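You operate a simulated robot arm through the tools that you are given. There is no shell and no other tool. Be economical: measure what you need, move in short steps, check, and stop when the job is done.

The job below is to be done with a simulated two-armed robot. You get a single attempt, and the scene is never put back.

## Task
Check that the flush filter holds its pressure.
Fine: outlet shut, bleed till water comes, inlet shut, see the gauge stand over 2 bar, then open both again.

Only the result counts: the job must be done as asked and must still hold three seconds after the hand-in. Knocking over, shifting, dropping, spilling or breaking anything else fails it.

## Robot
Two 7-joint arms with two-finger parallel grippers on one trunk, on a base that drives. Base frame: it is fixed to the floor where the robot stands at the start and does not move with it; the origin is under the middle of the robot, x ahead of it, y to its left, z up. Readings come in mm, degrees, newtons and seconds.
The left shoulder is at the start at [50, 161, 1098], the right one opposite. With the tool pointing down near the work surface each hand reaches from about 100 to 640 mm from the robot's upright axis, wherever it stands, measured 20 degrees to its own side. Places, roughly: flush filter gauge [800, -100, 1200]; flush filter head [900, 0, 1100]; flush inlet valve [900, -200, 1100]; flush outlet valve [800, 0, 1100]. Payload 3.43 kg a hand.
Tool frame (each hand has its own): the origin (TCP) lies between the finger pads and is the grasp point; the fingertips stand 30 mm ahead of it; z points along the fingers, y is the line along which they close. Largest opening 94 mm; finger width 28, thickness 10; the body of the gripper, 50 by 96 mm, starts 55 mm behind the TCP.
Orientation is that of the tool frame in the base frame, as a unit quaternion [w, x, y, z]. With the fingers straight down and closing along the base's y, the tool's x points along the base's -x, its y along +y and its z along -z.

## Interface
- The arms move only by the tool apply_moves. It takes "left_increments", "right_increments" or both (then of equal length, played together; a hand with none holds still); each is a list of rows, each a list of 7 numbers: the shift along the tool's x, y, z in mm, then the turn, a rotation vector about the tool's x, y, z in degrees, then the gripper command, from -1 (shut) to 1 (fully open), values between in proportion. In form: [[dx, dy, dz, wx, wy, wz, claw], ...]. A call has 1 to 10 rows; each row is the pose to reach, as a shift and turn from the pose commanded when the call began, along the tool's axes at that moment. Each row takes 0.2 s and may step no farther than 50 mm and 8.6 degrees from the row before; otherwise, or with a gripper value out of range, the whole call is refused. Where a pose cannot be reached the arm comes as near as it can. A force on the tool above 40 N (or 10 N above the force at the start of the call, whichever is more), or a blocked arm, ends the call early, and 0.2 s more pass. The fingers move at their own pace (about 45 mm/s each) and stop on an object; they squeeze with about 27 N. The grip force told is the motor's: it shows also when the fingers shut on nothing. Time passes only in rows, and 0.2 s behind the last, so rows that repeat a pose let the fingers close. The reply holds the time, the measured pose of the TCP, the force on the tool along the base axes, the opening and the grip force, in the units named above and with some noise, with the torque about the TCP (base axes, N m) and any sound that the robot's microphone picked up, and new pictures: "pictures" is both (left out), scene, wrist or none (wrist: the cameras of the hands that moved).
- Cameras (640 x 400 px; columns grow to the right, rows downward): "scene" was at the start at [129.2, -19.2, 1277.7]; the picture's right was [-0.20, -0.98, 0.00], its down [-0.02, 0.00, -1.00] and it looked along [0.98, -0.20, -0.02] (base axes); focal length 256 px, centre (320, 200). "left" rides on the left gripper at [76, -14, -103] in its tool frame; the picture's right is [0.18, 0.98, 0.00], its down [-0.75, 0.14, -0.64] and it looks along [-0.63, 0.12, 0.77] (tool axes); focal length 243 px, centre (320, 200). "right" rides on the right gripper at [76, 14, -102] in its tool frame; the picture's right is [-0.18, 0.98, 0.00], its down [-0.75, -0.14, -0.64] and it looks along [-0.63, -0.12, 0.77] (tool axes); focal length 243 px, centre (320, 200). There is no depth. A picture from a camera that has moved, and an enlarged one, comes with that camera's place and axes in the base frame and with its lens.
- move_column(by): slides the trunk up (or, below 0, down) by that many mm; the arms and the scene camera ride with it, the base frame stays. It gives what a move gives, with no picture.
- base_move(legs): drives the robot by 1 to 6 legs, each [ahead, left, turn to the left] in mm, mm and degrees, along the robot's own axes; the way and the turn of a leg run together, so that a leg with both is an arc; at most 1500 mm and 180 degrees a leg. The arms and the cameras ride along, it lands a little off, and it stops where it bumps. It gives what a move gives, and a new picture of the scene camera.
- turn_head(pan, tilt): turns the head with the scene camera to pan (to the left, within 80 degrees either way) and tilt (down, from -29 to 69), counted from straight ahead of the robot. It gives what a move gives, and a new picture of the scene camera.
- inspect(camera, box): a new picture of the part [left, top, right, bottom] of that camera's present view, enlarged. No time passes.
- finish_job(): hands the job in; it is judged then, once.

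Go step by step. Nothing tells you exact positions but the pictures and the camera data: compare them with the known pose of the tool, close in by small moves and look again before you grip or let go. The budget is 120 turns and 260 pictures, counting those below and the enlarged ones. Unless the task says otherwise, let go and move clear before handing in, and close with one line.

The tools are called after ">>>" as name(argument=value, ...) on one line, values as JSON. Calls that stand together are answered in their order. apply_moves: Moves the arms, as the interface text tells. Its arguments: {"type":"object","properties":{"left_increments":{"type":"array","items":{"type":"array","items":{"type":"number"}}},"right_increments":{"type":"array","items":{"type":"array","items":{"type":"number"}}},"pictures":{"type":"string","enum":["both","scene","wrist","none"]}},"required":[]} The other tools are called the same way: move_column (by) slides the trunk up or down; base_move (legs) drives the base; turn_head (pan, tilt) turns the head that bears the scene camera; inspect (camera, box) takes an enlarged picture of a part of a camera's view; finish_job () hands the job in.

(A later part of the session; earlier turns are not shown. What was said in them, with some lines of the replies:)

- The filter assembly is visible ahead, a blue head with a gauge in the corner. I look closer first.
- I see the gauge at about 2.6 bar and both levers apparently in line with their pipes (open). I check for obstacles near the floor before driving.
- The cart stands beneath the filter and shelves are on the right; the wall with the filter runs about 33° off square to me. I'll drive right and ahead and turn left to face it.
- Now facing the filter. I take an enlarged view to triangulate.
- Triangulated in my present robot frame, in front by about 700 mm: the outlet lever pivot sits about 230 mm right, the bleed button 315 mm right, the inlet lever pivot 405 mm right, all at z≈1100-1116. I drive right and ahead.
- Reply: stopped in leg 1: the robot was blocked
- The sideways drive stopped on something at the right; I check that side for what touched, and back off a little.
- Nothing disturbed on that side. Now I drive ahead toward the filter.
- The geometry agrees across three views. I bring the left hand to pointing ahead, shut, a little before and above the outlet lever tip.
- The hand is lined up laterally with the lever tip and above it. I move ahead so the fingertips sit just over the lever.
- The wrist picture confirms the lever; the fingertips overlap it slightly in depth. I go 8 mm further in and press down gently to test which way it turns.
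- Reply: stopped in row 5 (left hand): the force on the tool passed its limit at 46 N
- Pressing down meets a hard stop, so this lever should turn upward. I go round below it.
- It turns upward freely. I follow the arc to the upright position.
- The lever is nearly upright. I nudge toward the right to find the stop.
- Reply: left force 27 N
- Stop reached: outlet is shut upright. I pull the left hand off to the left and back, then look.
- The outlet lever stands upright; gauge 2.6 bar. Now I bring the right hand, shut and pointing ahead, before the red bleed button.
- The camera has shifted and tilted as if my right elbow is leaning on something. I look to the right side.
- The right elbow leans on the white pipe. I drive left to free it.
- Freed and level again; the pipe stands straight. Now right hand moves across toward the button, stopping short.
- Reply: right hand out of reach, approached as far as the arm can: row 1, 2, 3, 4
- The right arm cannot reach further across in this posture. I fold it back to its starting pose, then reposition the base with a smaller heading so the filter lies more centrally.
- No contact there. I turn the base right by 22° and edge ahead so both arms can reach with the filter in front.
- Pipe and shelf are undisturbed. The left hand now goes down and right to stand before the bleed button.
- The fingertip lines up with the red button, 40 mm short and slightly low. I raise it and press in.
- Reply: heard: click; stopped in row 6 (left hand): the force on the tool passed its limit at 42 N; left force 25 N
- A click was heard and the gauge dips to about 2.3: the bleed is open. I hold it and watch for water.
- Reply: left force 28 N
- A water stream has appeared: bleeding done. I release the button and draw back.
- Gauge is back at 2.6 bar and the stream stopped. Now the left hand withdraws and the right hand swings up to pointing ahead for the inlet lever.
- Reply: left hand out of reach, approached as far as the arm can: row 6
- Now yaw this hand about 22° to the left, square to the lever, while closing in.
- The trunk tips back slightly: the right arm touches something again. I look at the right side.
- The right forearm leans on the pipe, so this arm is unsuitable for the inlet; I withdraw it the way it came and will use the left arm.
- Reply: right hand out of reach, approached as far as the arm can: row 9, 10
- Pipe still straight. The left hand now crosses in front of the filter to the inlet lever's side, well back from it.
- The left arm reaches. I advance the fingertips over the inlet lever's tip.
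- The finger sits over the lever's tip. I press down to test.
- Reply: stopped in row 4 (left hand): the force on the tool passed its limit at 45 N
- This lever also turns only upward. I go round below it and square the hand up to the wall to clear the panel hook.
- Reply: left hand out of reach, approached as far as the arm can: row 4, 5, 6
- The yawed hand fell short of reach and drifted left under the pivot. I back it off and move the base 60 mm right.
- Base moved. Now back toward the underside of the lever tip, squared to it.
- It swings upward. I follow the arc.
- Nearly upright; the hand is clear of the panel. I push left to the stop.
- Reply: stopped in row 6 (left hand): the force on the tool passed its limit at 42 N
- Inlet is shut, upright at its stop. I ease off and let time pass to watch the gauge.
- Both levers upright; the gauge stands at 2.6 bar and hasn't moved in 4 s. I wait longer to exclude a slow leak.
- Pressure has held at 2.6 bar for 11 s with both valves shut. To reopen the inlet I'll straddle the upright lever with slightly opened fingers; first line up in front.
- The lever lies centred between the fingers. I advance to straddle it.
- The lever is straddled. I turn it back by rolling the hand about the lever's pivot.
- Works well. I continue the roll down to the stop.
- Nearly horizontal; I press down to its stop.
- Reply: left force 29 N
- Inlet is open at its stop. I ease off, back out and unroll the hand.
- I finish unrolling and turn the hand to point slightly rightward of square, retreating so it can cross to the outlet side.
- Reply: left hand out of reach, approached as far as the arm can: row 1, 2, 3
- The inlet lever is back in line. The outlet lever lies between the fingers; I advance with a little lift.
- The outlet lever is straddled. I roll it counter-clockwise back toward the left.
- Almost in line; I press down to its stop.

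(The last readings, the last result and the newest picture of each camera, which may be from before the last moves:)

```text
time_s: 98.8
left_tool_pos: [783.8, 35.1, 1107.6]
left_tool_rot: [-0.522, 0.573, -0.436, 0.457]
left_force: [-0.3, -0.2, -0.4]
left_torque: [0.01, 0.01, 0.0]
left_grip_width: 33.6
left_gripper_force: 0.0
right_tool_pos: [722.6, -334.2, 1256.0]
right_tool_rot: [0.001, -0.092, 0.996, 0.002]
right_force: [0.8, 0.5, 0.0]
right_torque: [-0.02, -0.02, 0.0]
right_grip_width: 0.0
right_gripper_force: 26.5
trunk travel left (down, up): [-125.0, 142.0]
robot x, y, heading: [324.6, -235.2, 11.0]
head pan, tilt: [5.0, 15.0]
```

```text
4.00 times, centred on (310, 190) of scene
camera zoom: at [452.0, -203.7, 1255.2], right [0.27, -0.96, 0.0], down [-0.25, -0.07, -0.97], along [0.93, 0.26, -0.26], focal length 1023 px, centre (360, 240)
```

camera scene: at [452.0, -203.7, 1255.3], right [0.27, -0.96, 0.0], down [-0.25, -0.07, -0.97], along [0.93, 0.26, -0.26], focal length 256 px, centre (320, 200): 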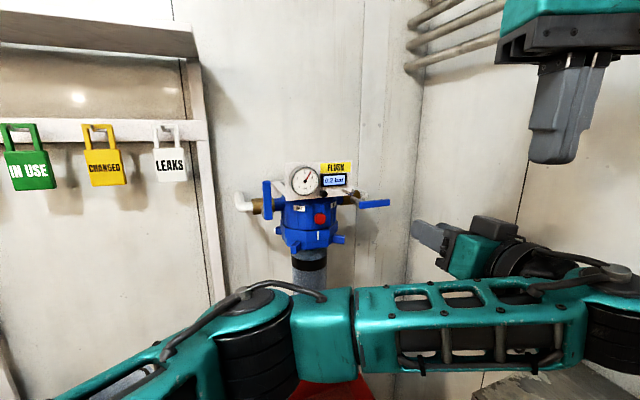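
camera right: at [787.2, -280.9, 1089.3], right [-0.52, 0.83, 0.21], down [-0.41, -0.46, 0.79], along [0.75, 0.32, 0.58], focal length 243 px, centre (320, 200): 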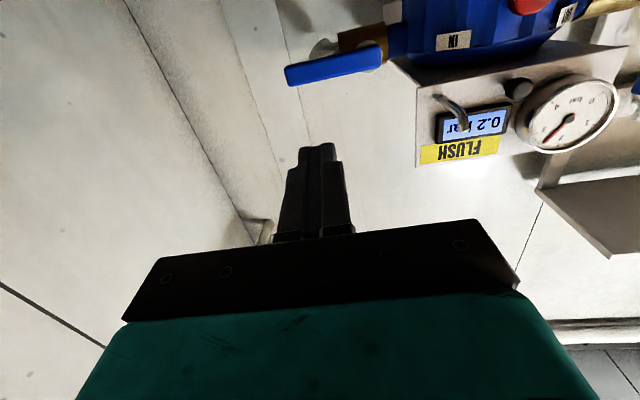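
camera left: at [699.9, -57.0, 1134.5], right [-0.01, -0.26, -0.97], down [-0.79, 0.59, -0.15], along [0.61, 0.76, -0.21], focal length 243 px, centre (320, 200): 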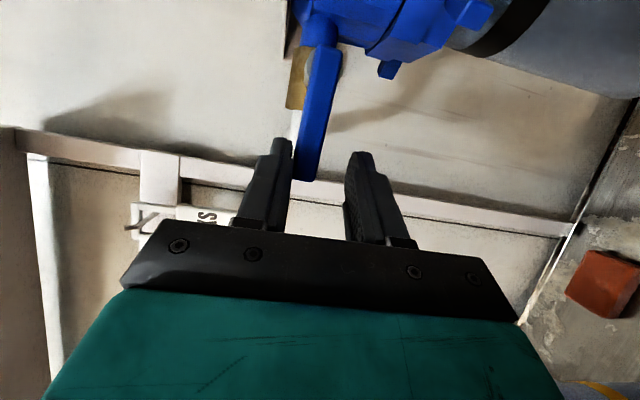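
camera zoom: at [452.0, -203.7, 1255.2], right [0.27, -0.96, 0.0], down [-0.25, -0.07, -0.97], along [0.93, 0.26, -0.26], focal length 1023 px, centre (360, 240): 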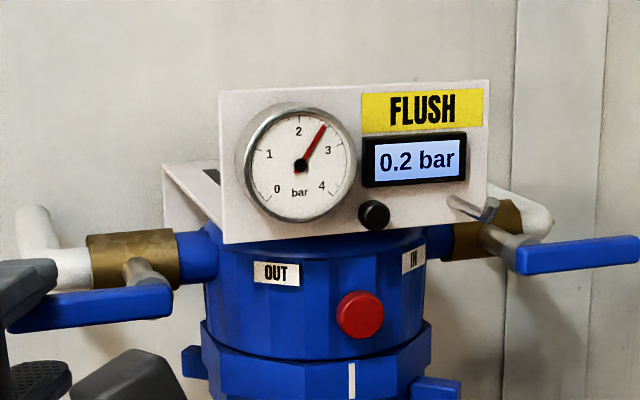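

The wrist seems to be at its limit here, so I can't be sure the lever is at its stop. I back out, unroll, and will press it from above with shut fingers.

>>> apply_moves(left_increments=[[0, 0, -20, 0, 0, 0, -0.28], [0, 0, -50, 0, 0, 0, -0.28], [0, 0, -70, 0, 0, 8, -0.28], [0, 0, -70, 0, 0, 16, -0.28], [0, 0, -70, 0, 0, 24, -0.28], [0, 0, -70, 0, 0, 32, -0.28], [0, 0, -70, 0, 0, 40, -0.28], [0, 0, -70, 0, 0, 48, -0.28], [0, 0, -70, 0, 0, 56, -0.28], [0, 0, -70, 0, 0, 64, -0.28]], pictures="none")

>>> apply_moves(left_increments=[[0, 0, 0, 0, 0, 7, -1], [0, 0, 0, 0, 0, 14, -1], [0, 0, 0, 0, 0, 21, -1], [0, 0, 0, 0, 0, 27, -1]], pictures="both")

>>> inspect(camera="left", box=[200, 0, 480, 175])

```text
time_s: 101.0
left_tool_pos: [738.4, 19.1, 1098.6]
left_tool_rot: [0.674, -0.258, 0.684, -0.106]
left_force: [0.1, -0.3, 0.7]
left_torque: [-0.01, 0.02, 0.03]
left_grip_width: 34.0
left_gripper_force: 0.0
left hand out of reach, approached as far as the arm can: row 2, 3, 4, 5, 6, 7, 8, 9, 10
right_tool_pos: [722.0, -334.9, 1255.9]
right_tool_rot: [0.001, -0.093, 0.996, 0.002]
right_force: [-1.0, -1.0, 0.4]
right_torque: [-0.01, -0.03, 0.0]
right_grip_width: 0.0
right_gripper_force: 26.9
trunk travel left (down, up): [-125.0, 142.0]
robot x, y, heading: [322.7, -232.7, 10.6]
head pan, tilt: [5.0, 15.0]
```

```text
time_s: 102.0
left_tool_pos: [738.9, 21.1, 1099.6]
left_tool_rot: [0.68, -0.091, 0.725, 0.053]
left_force: [0.6, -0.1, -0.3]
left_torque: [0.03, 0.02, -0.02]
left_grip_width: 0.0
left_gripper_force: 27.0
right_tool_pos: [722.7, -333.1, 1255.0]
right_tool_rot: [0.001, -0.091, 0.996, 0.003]
right_force: [0.2, 0.5, -0.2]
right_torque: [0.02, -0.04, 0.0]
right_grip_width: 0.0
right_gripper_force: 26.9
trunk travel left (down, up): [-125.0, 142.0]
robot x, y, heading: [321.1, -235.2, 10.7]
head pan, tilt: [5.0, 15.0]
camera scene: at [452.1, -203.6, 1255.3], right [0.27, -0.96, 0.0], down [-0.25, -0.07, -0.97], along [0.93, 0.26, -0.26], focal length 256 px, centre (320, 200)
camera left: at [637.2, -19.4, 1031.6], right [-0.21, 0.95, -0.23], down [-0.61, 0.05, 0.79], along [0.76, 0.31, 0.57], focal length 243 px, centre (320, 200)
```

scene: 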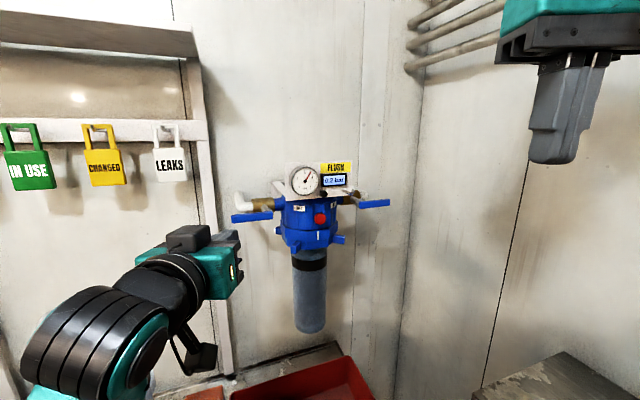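
left: 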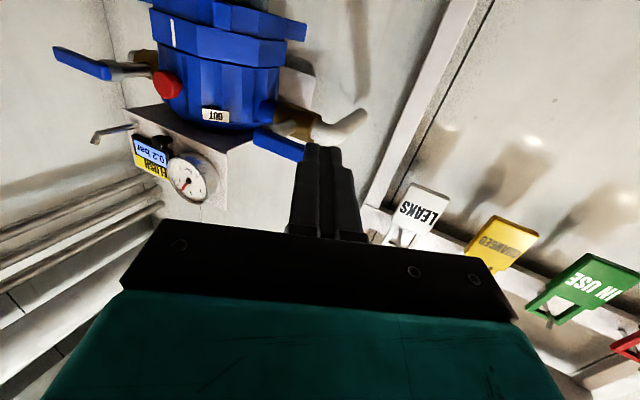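

```text
2.29 times, centred on (340, 88) of left
camera zoom: at [637.2, -19.4, 1031.6], right [-0.21, 0.95, -0.23], down [-0.61, 0.05, 0.79], along [0.76, 0.31, 0.57], focal length 555 px, centre (274, 457)
```

zoom: 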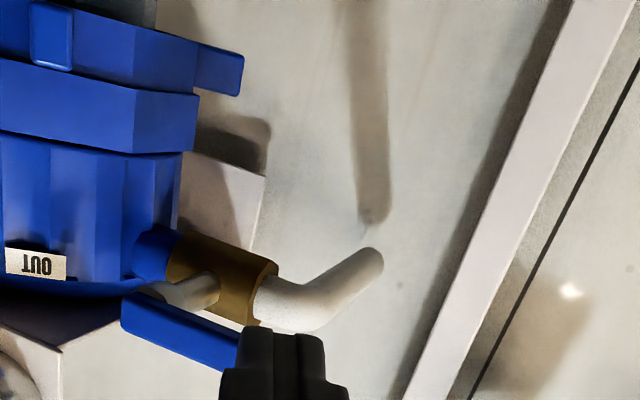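

>>> inspect(camera="scene", box=[220, 150, 400, 262])

```text
3.56 times, centred on (310, 206) of scene
camera zoom: at [452.1, -203.6, 1255.3], right [0.27, -0.96, 0.0], down [-0.25, -0.07, -0.97], along [0.93, 0.26, -0.26], focal length 909 px, centre (356, 179)
```

zoom: 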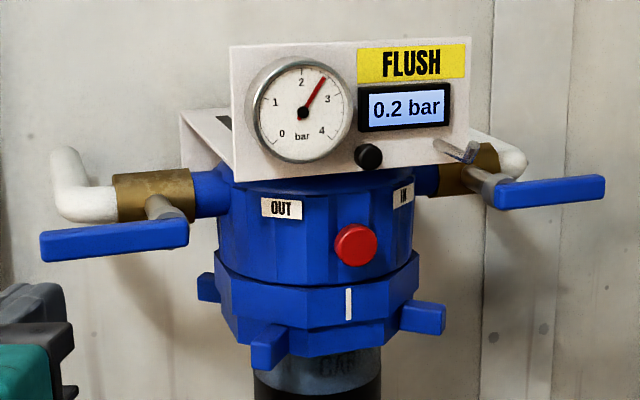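

Both levers measure level (tip and pivot at z≈1114). For certainty I press the outlet lever's tip gently from above to its stop.

>>> apply_moves(left_increments=[[-30, 2, 0, 0, 0, 0, -1], [-56, 2, 0, 0, 0, 0, -1], [-56, 2, 25, 0, 0, 0, -1], [-56, 2, 50, 0, 0, 0, -1], [-48, 2, 50, 0, 0, 0, -1], [-41, 2, 50, 0, 0, 0, -1], [-36, 2, 50, 0, 0, 0, -1], [-31, 2, 50, 0, 0, 0, -1]], pictures="wrist")

```text
time_s: 103.8
left_tool_pos: [788.4, 34.1, 1136.3]
left_tool_rot: [0.692, -0.092, 0.714, 0.053]
left_force: [1.6, 0.3, 6.0]
left_torque: [0.03, -0.11, -0.09]
left_grip_width: 0.2
left_gripper_force: 27.5
right_tool_pos: [722.1, -335.2, 1255.9]
right_tool_rot: [0.001, -0.092, 0.996, 0.003]
right_force: [-0.4, -0.3, 1.0]
right_torque: [-0.02, 0.0, 0.0]
right_grip_width: 0.0
right_gripper_force: 27.5
trunk travel left (down, up): [-125.0, 142.0]
robot x, y, heading: [321.2, -236.6, 10.4]
head pan, tilt: [5.0, 15.0]
stopped in row 8 (left hand): the force on the tool passed its limit at 45 N (the readings are from after the stop); the commanded pose is now the measured one
camera left: at [689.0, -5.1, 1065.5], right [-0.21, 0.95, -0.23], down [-0.64, 0.05, 0.77], along [0.74, 0.31, 0.6], focal length 243 px, centre (320, 200)
```

left: 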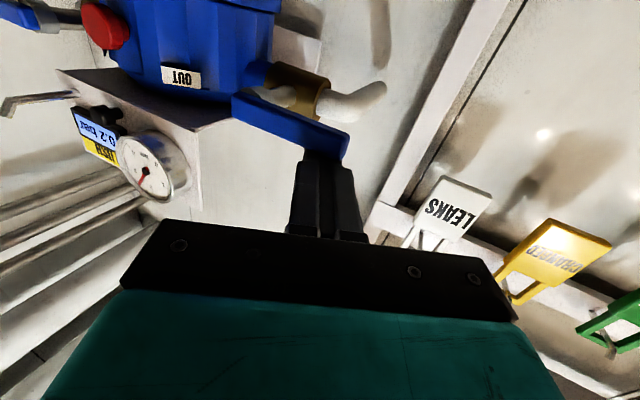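

It stops at the very same height (1136) as at the start: fully open. I withdraw the hand and take a final look around.

>>> apply_moves(left_increments=[[-12, 0, 0, 0, 0, 0, -1], [-14, 0, -30, 0, 0, 0, -1], [-14, 10, -65, 0, 0, 0, -1], [-14, 20, -90, 0, 0, 0, -1]], pictures="scene")

>>> inspect(camera="scene", box=[220, 150, 400, 262])

>>> turn_head(pan=-50, tilt=20)

>>> turn_head(pan=0, tilt=50)

```text
time_s: 104.8
left_tool_pos: [727.2, 33.8, 1163.3]
left_tool_rot: [0.69, -0.092, 0.717, 0.052]
left_force: [-0.3, 0.5, -1.1]
left_torque: [0.01, -0.03, -0.03]
left_grip_width: 0.0
left_gripper_force: 26.5
left hand out of reach, approached as far as the arm can: row 3, 4
right_tool_pos: [721.8, -333.6, 1256.3]
right_tool_rot: [0.0, -0.092, 0.996, 0.003]
right_force: [-0.4, -0.2, 0.7]
right_torque: [0.04, 0.02, 0.0]
right_grip_width: 0.1
right_gripper_force: 26.6
trunk travel left (down, up): [-125.0, 142.0]
robot x, y, heading: [321.8, -231.2, 10.7]
head pan, tilt: [5.0, 15.0]
camera scene: at [452.3, -203.6, 1255.3], right [0.27, -0.96, 0.0], down [-0.25, -0.07, -0.97], along [0.93, 0.26, -0.26], focal length 256 px, centre (320, 200)
```

scene: 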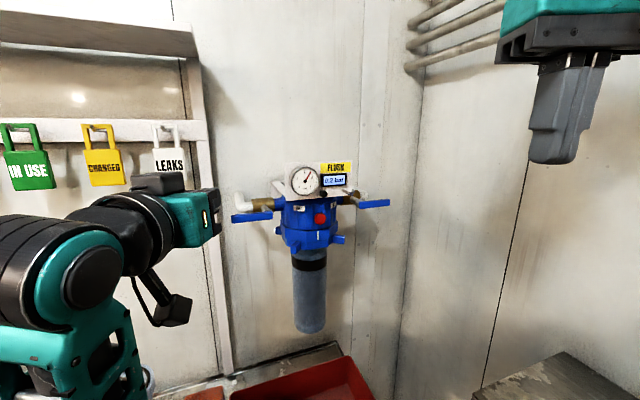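

```text
3.56 times, centred on (310, 206) of scene
camera zoom: at [452.3, -203.6, 1255.3], right [0.27, -0.96, 0.0], down [-0.25, -0.07, -0.97], along [0.93, 0.26, -0.26], focal length 909 px, centre (356, 179)
```

zoom: 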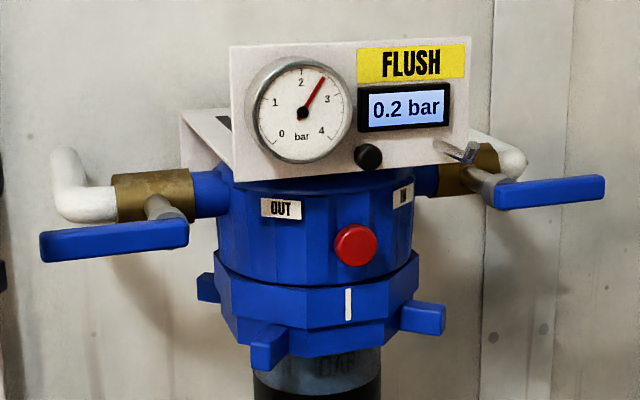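

```text
time_s: 106.0
left_tool_pos: [726.7, 34.0, 1164.5]
left_tool_rot: [0.69, -0.092, 0.716, 0.053]
left_force: [-0.7, -0.6, -0.1]
left_torque: [0.02, -0.03, 0.0]
left_grip_width: 0.0
left_gripper_force: 27.2
right_tool_pos: [722.0, -334.6, 1256.3]
right_tool_rot: [0.0, -0.092, 0.996, 0.003]
right_force: [0.5, 0.2, 0.3]
right_torque: [-0.02, 0.02, 0.0]
right_grip_width: 0.0
right_gripper_force: 26.8
trunk travel left (down, up): [-125.0, 142.0]
robot x, y, heading: [322.7, -233.3, 10.6]
head pan, tilt: [-50.0, 20.0]
camera scene: at [434.4, -287.8, 1247.1], right [-0.63, -0.77, 0.0], down [-0.26, 0.22, -0.94], along [0.73, -0.6, -0.34], focal length 256 px, centre (320, 200)
```

scene: 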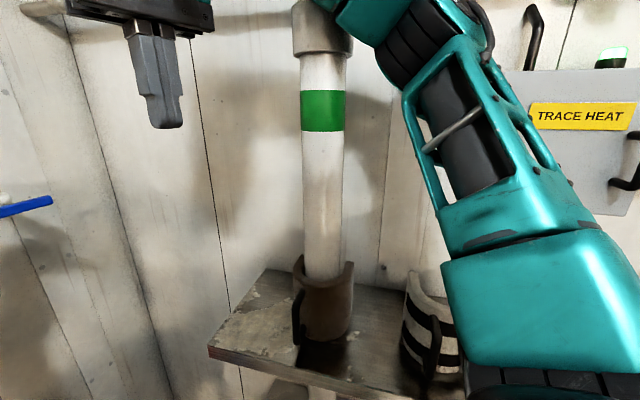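

```text
time_s: 107.2
left_tool_pos: [727.8, 34.7, 1163.7]
left_tool_rot: [0.69, -0.092, 0.716, 0.053]
left_force: [0.1, -0.2, 0.0]
left_torque: [-0.01, -0.02, 0.01]
left_grip_width: 0.0
left_gripper_force: 26.2
right_tool_pos: [721.5, -334.7, 1255.4]
right_tool_rot: [0.0, -0.092, 0.996, 0.002]
right_force: [0.3, -1.0, -0.1]
right_torque: [-0.04, 0.03, -0.03]
right_grip_width: 0.0
right_gripper_force: 27.0
trunk travel left (down, up): [-125.0, 142.0]
robot x, y, heading: [321.1, -236.6, 10.7]
head pan, tilt: [0.0, 50.0]
camera scene: at [438.1, -214.6, 1201.6], right [0.18, -0.98, 0.0], down [-0.75, -0.14, -0.64], along [0.63, 0.12, -0.77], focal length 256 px, centre (320, 200)
```

scene: 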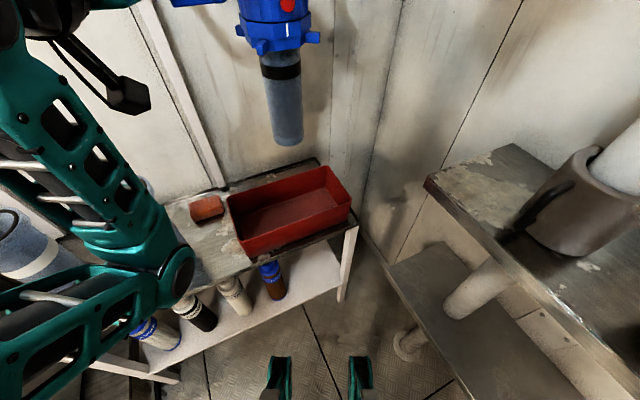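

Filter and right side look in order. I check the cups near the left elbow.

>>> turn_head(pan=35, tilt=45)

```text
time_s: 108.2
left_tool_pos: [725.9, 34.2, 1165.3]
left_tool_rot: [0.69, -0.093, 0.716, 0.054]
left_force: [0.3, 0.4, 0.2]
left_torque: [-0.03, 0.0, 0.01]
left_grip_width: 0.1
left_gripper_force: 26.1
right_tool_pos: [722.0, -334.4, 1255.5]
right_tool_rot: [0.001, -0.092, 0.996, 0.002]
right_force: [0.4, 0.1, 0.3]
right_torque: [0.01, -0.01, 0.01]
right_grip_width: 0.1
right_gripper_force: 26.6
trunk travel left (down, up): [-125.0, 142.0]
robot x, y, heading: [325.1, -234.4, 10.6]
head pan, tilt: [35.0, 45.0]
camera scene: at [419.4, -170.7, 1208.4], right [0.71, -0.7, 0.0], down [-0.5, -0.51, -0.71], along [0.49, 0.5, -0.71], focal length 256 px, centre (320, 200)
```

scene: 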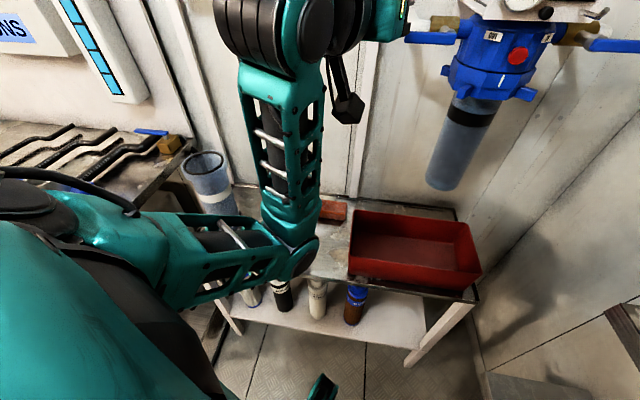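

The yellow-banded cup is hidden behind the arm; I back the base away to see it and stand clear.

>>> base_move(legs=[[-150, 0, 0]])

>>> turn_head(pan=12, tilt=35)

```text
time_s: 109.6
left_tool_pos: [580.0, 8.1, 1165.3]
left_tool_rot: [0.691, -0.092, 0.716, 0.053]
left_force: [-0.3, -1.0, 0.7]
left_torque: [0.02, 0.01, 0.01]
left_grip_width: 0.2
left_gripper_force: 27.0
right_tool_pos: [572.8, -362.9, 1255.7]
right_tool_rot: [0.001, -0.091, 0.996, 0.002]
right_force: [-0.5, 0.7, -0.1]
right_torque: [-0.01, -0.02, 0.0]
right_grip_width: 0.4
right_gripper_force: 26.9
trunk travel left (down, up): [-125.0, 142.0]
robot x, y, heading: [174.4, -261.9, 10.6]
head pan, tilt: [35.0, 45.0]
camera scene: at [271.0, -198.4, 1208.5], right [0.71, -0.7, 0.0], down [-0.49, -0.51, -0.71], along [0.49, 0.51, -0.71], focal length 256 px, centre (320, 200)
```

scene: 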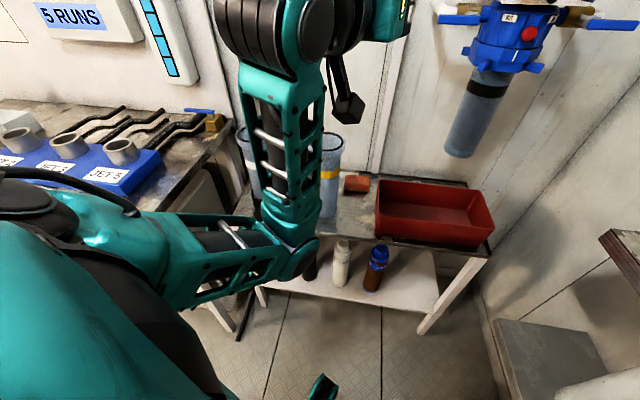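

```text
time_s: 110.5
left_tool_pos: [579.0, 8.1, 1164.5]
left_tool_rot: [0.69, -0.092, 0.716, 0.053]
left_force: [-1.3, 0.8, 0.4]
left_torque: [0.02, 0.01, -0.02]
left_grip_width: 0.0
left_gripper_force: 27.5
right_tool_pos: [574.1, -362.3, 1256.2]
right_tool_rot: [0.001, -0.091, 0.996, 0.003]
right_force: [-0.8, 0.7, 0.3]
right_torque: [0.0, 0.02, 0.03]
right_grip_width: 0.1
right_gripper_force: 27.0
trunk travel left (down, up): [-125.0, 142.0]
robot x, y, heading: [175.1, -261.8, 10.6]
head pan, tilt: [12.0, 35.0]
camera scene: at [295.9, -222.5, 1223.2], right [0.39, -0.92, 0.0], down [-0.53, -0.22, -0.82], along [0.76, 0.32, -0.57], focal length 256 px, centre (320, 200)
```

scene: 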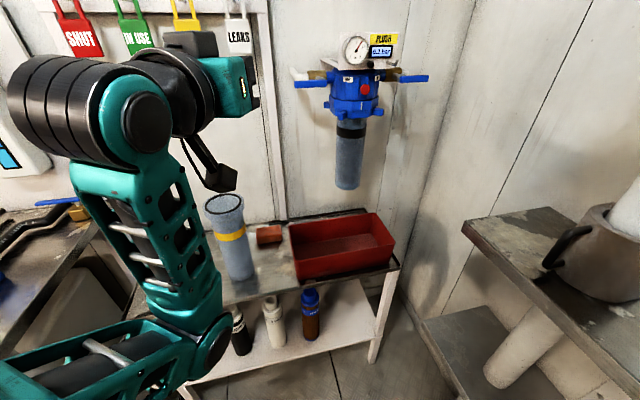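

The cups, bin and bottles all stand as before. Both levers are open and the hands are clear, so I hand in.

>>> finish_job()

```text
The job is handed in.
```

The flush filter holds its pressure. With the outlet shut, water bled off and the inlet shut, the dial gauge stood at about 2.6 bar for 11 seconds without moving. Both valves are open again and the job is handed in. While positioning, the base bumped something on the right once, and the right arm leaned on the green-banded pipe twice. The pipe and everything around it look undisturbed.
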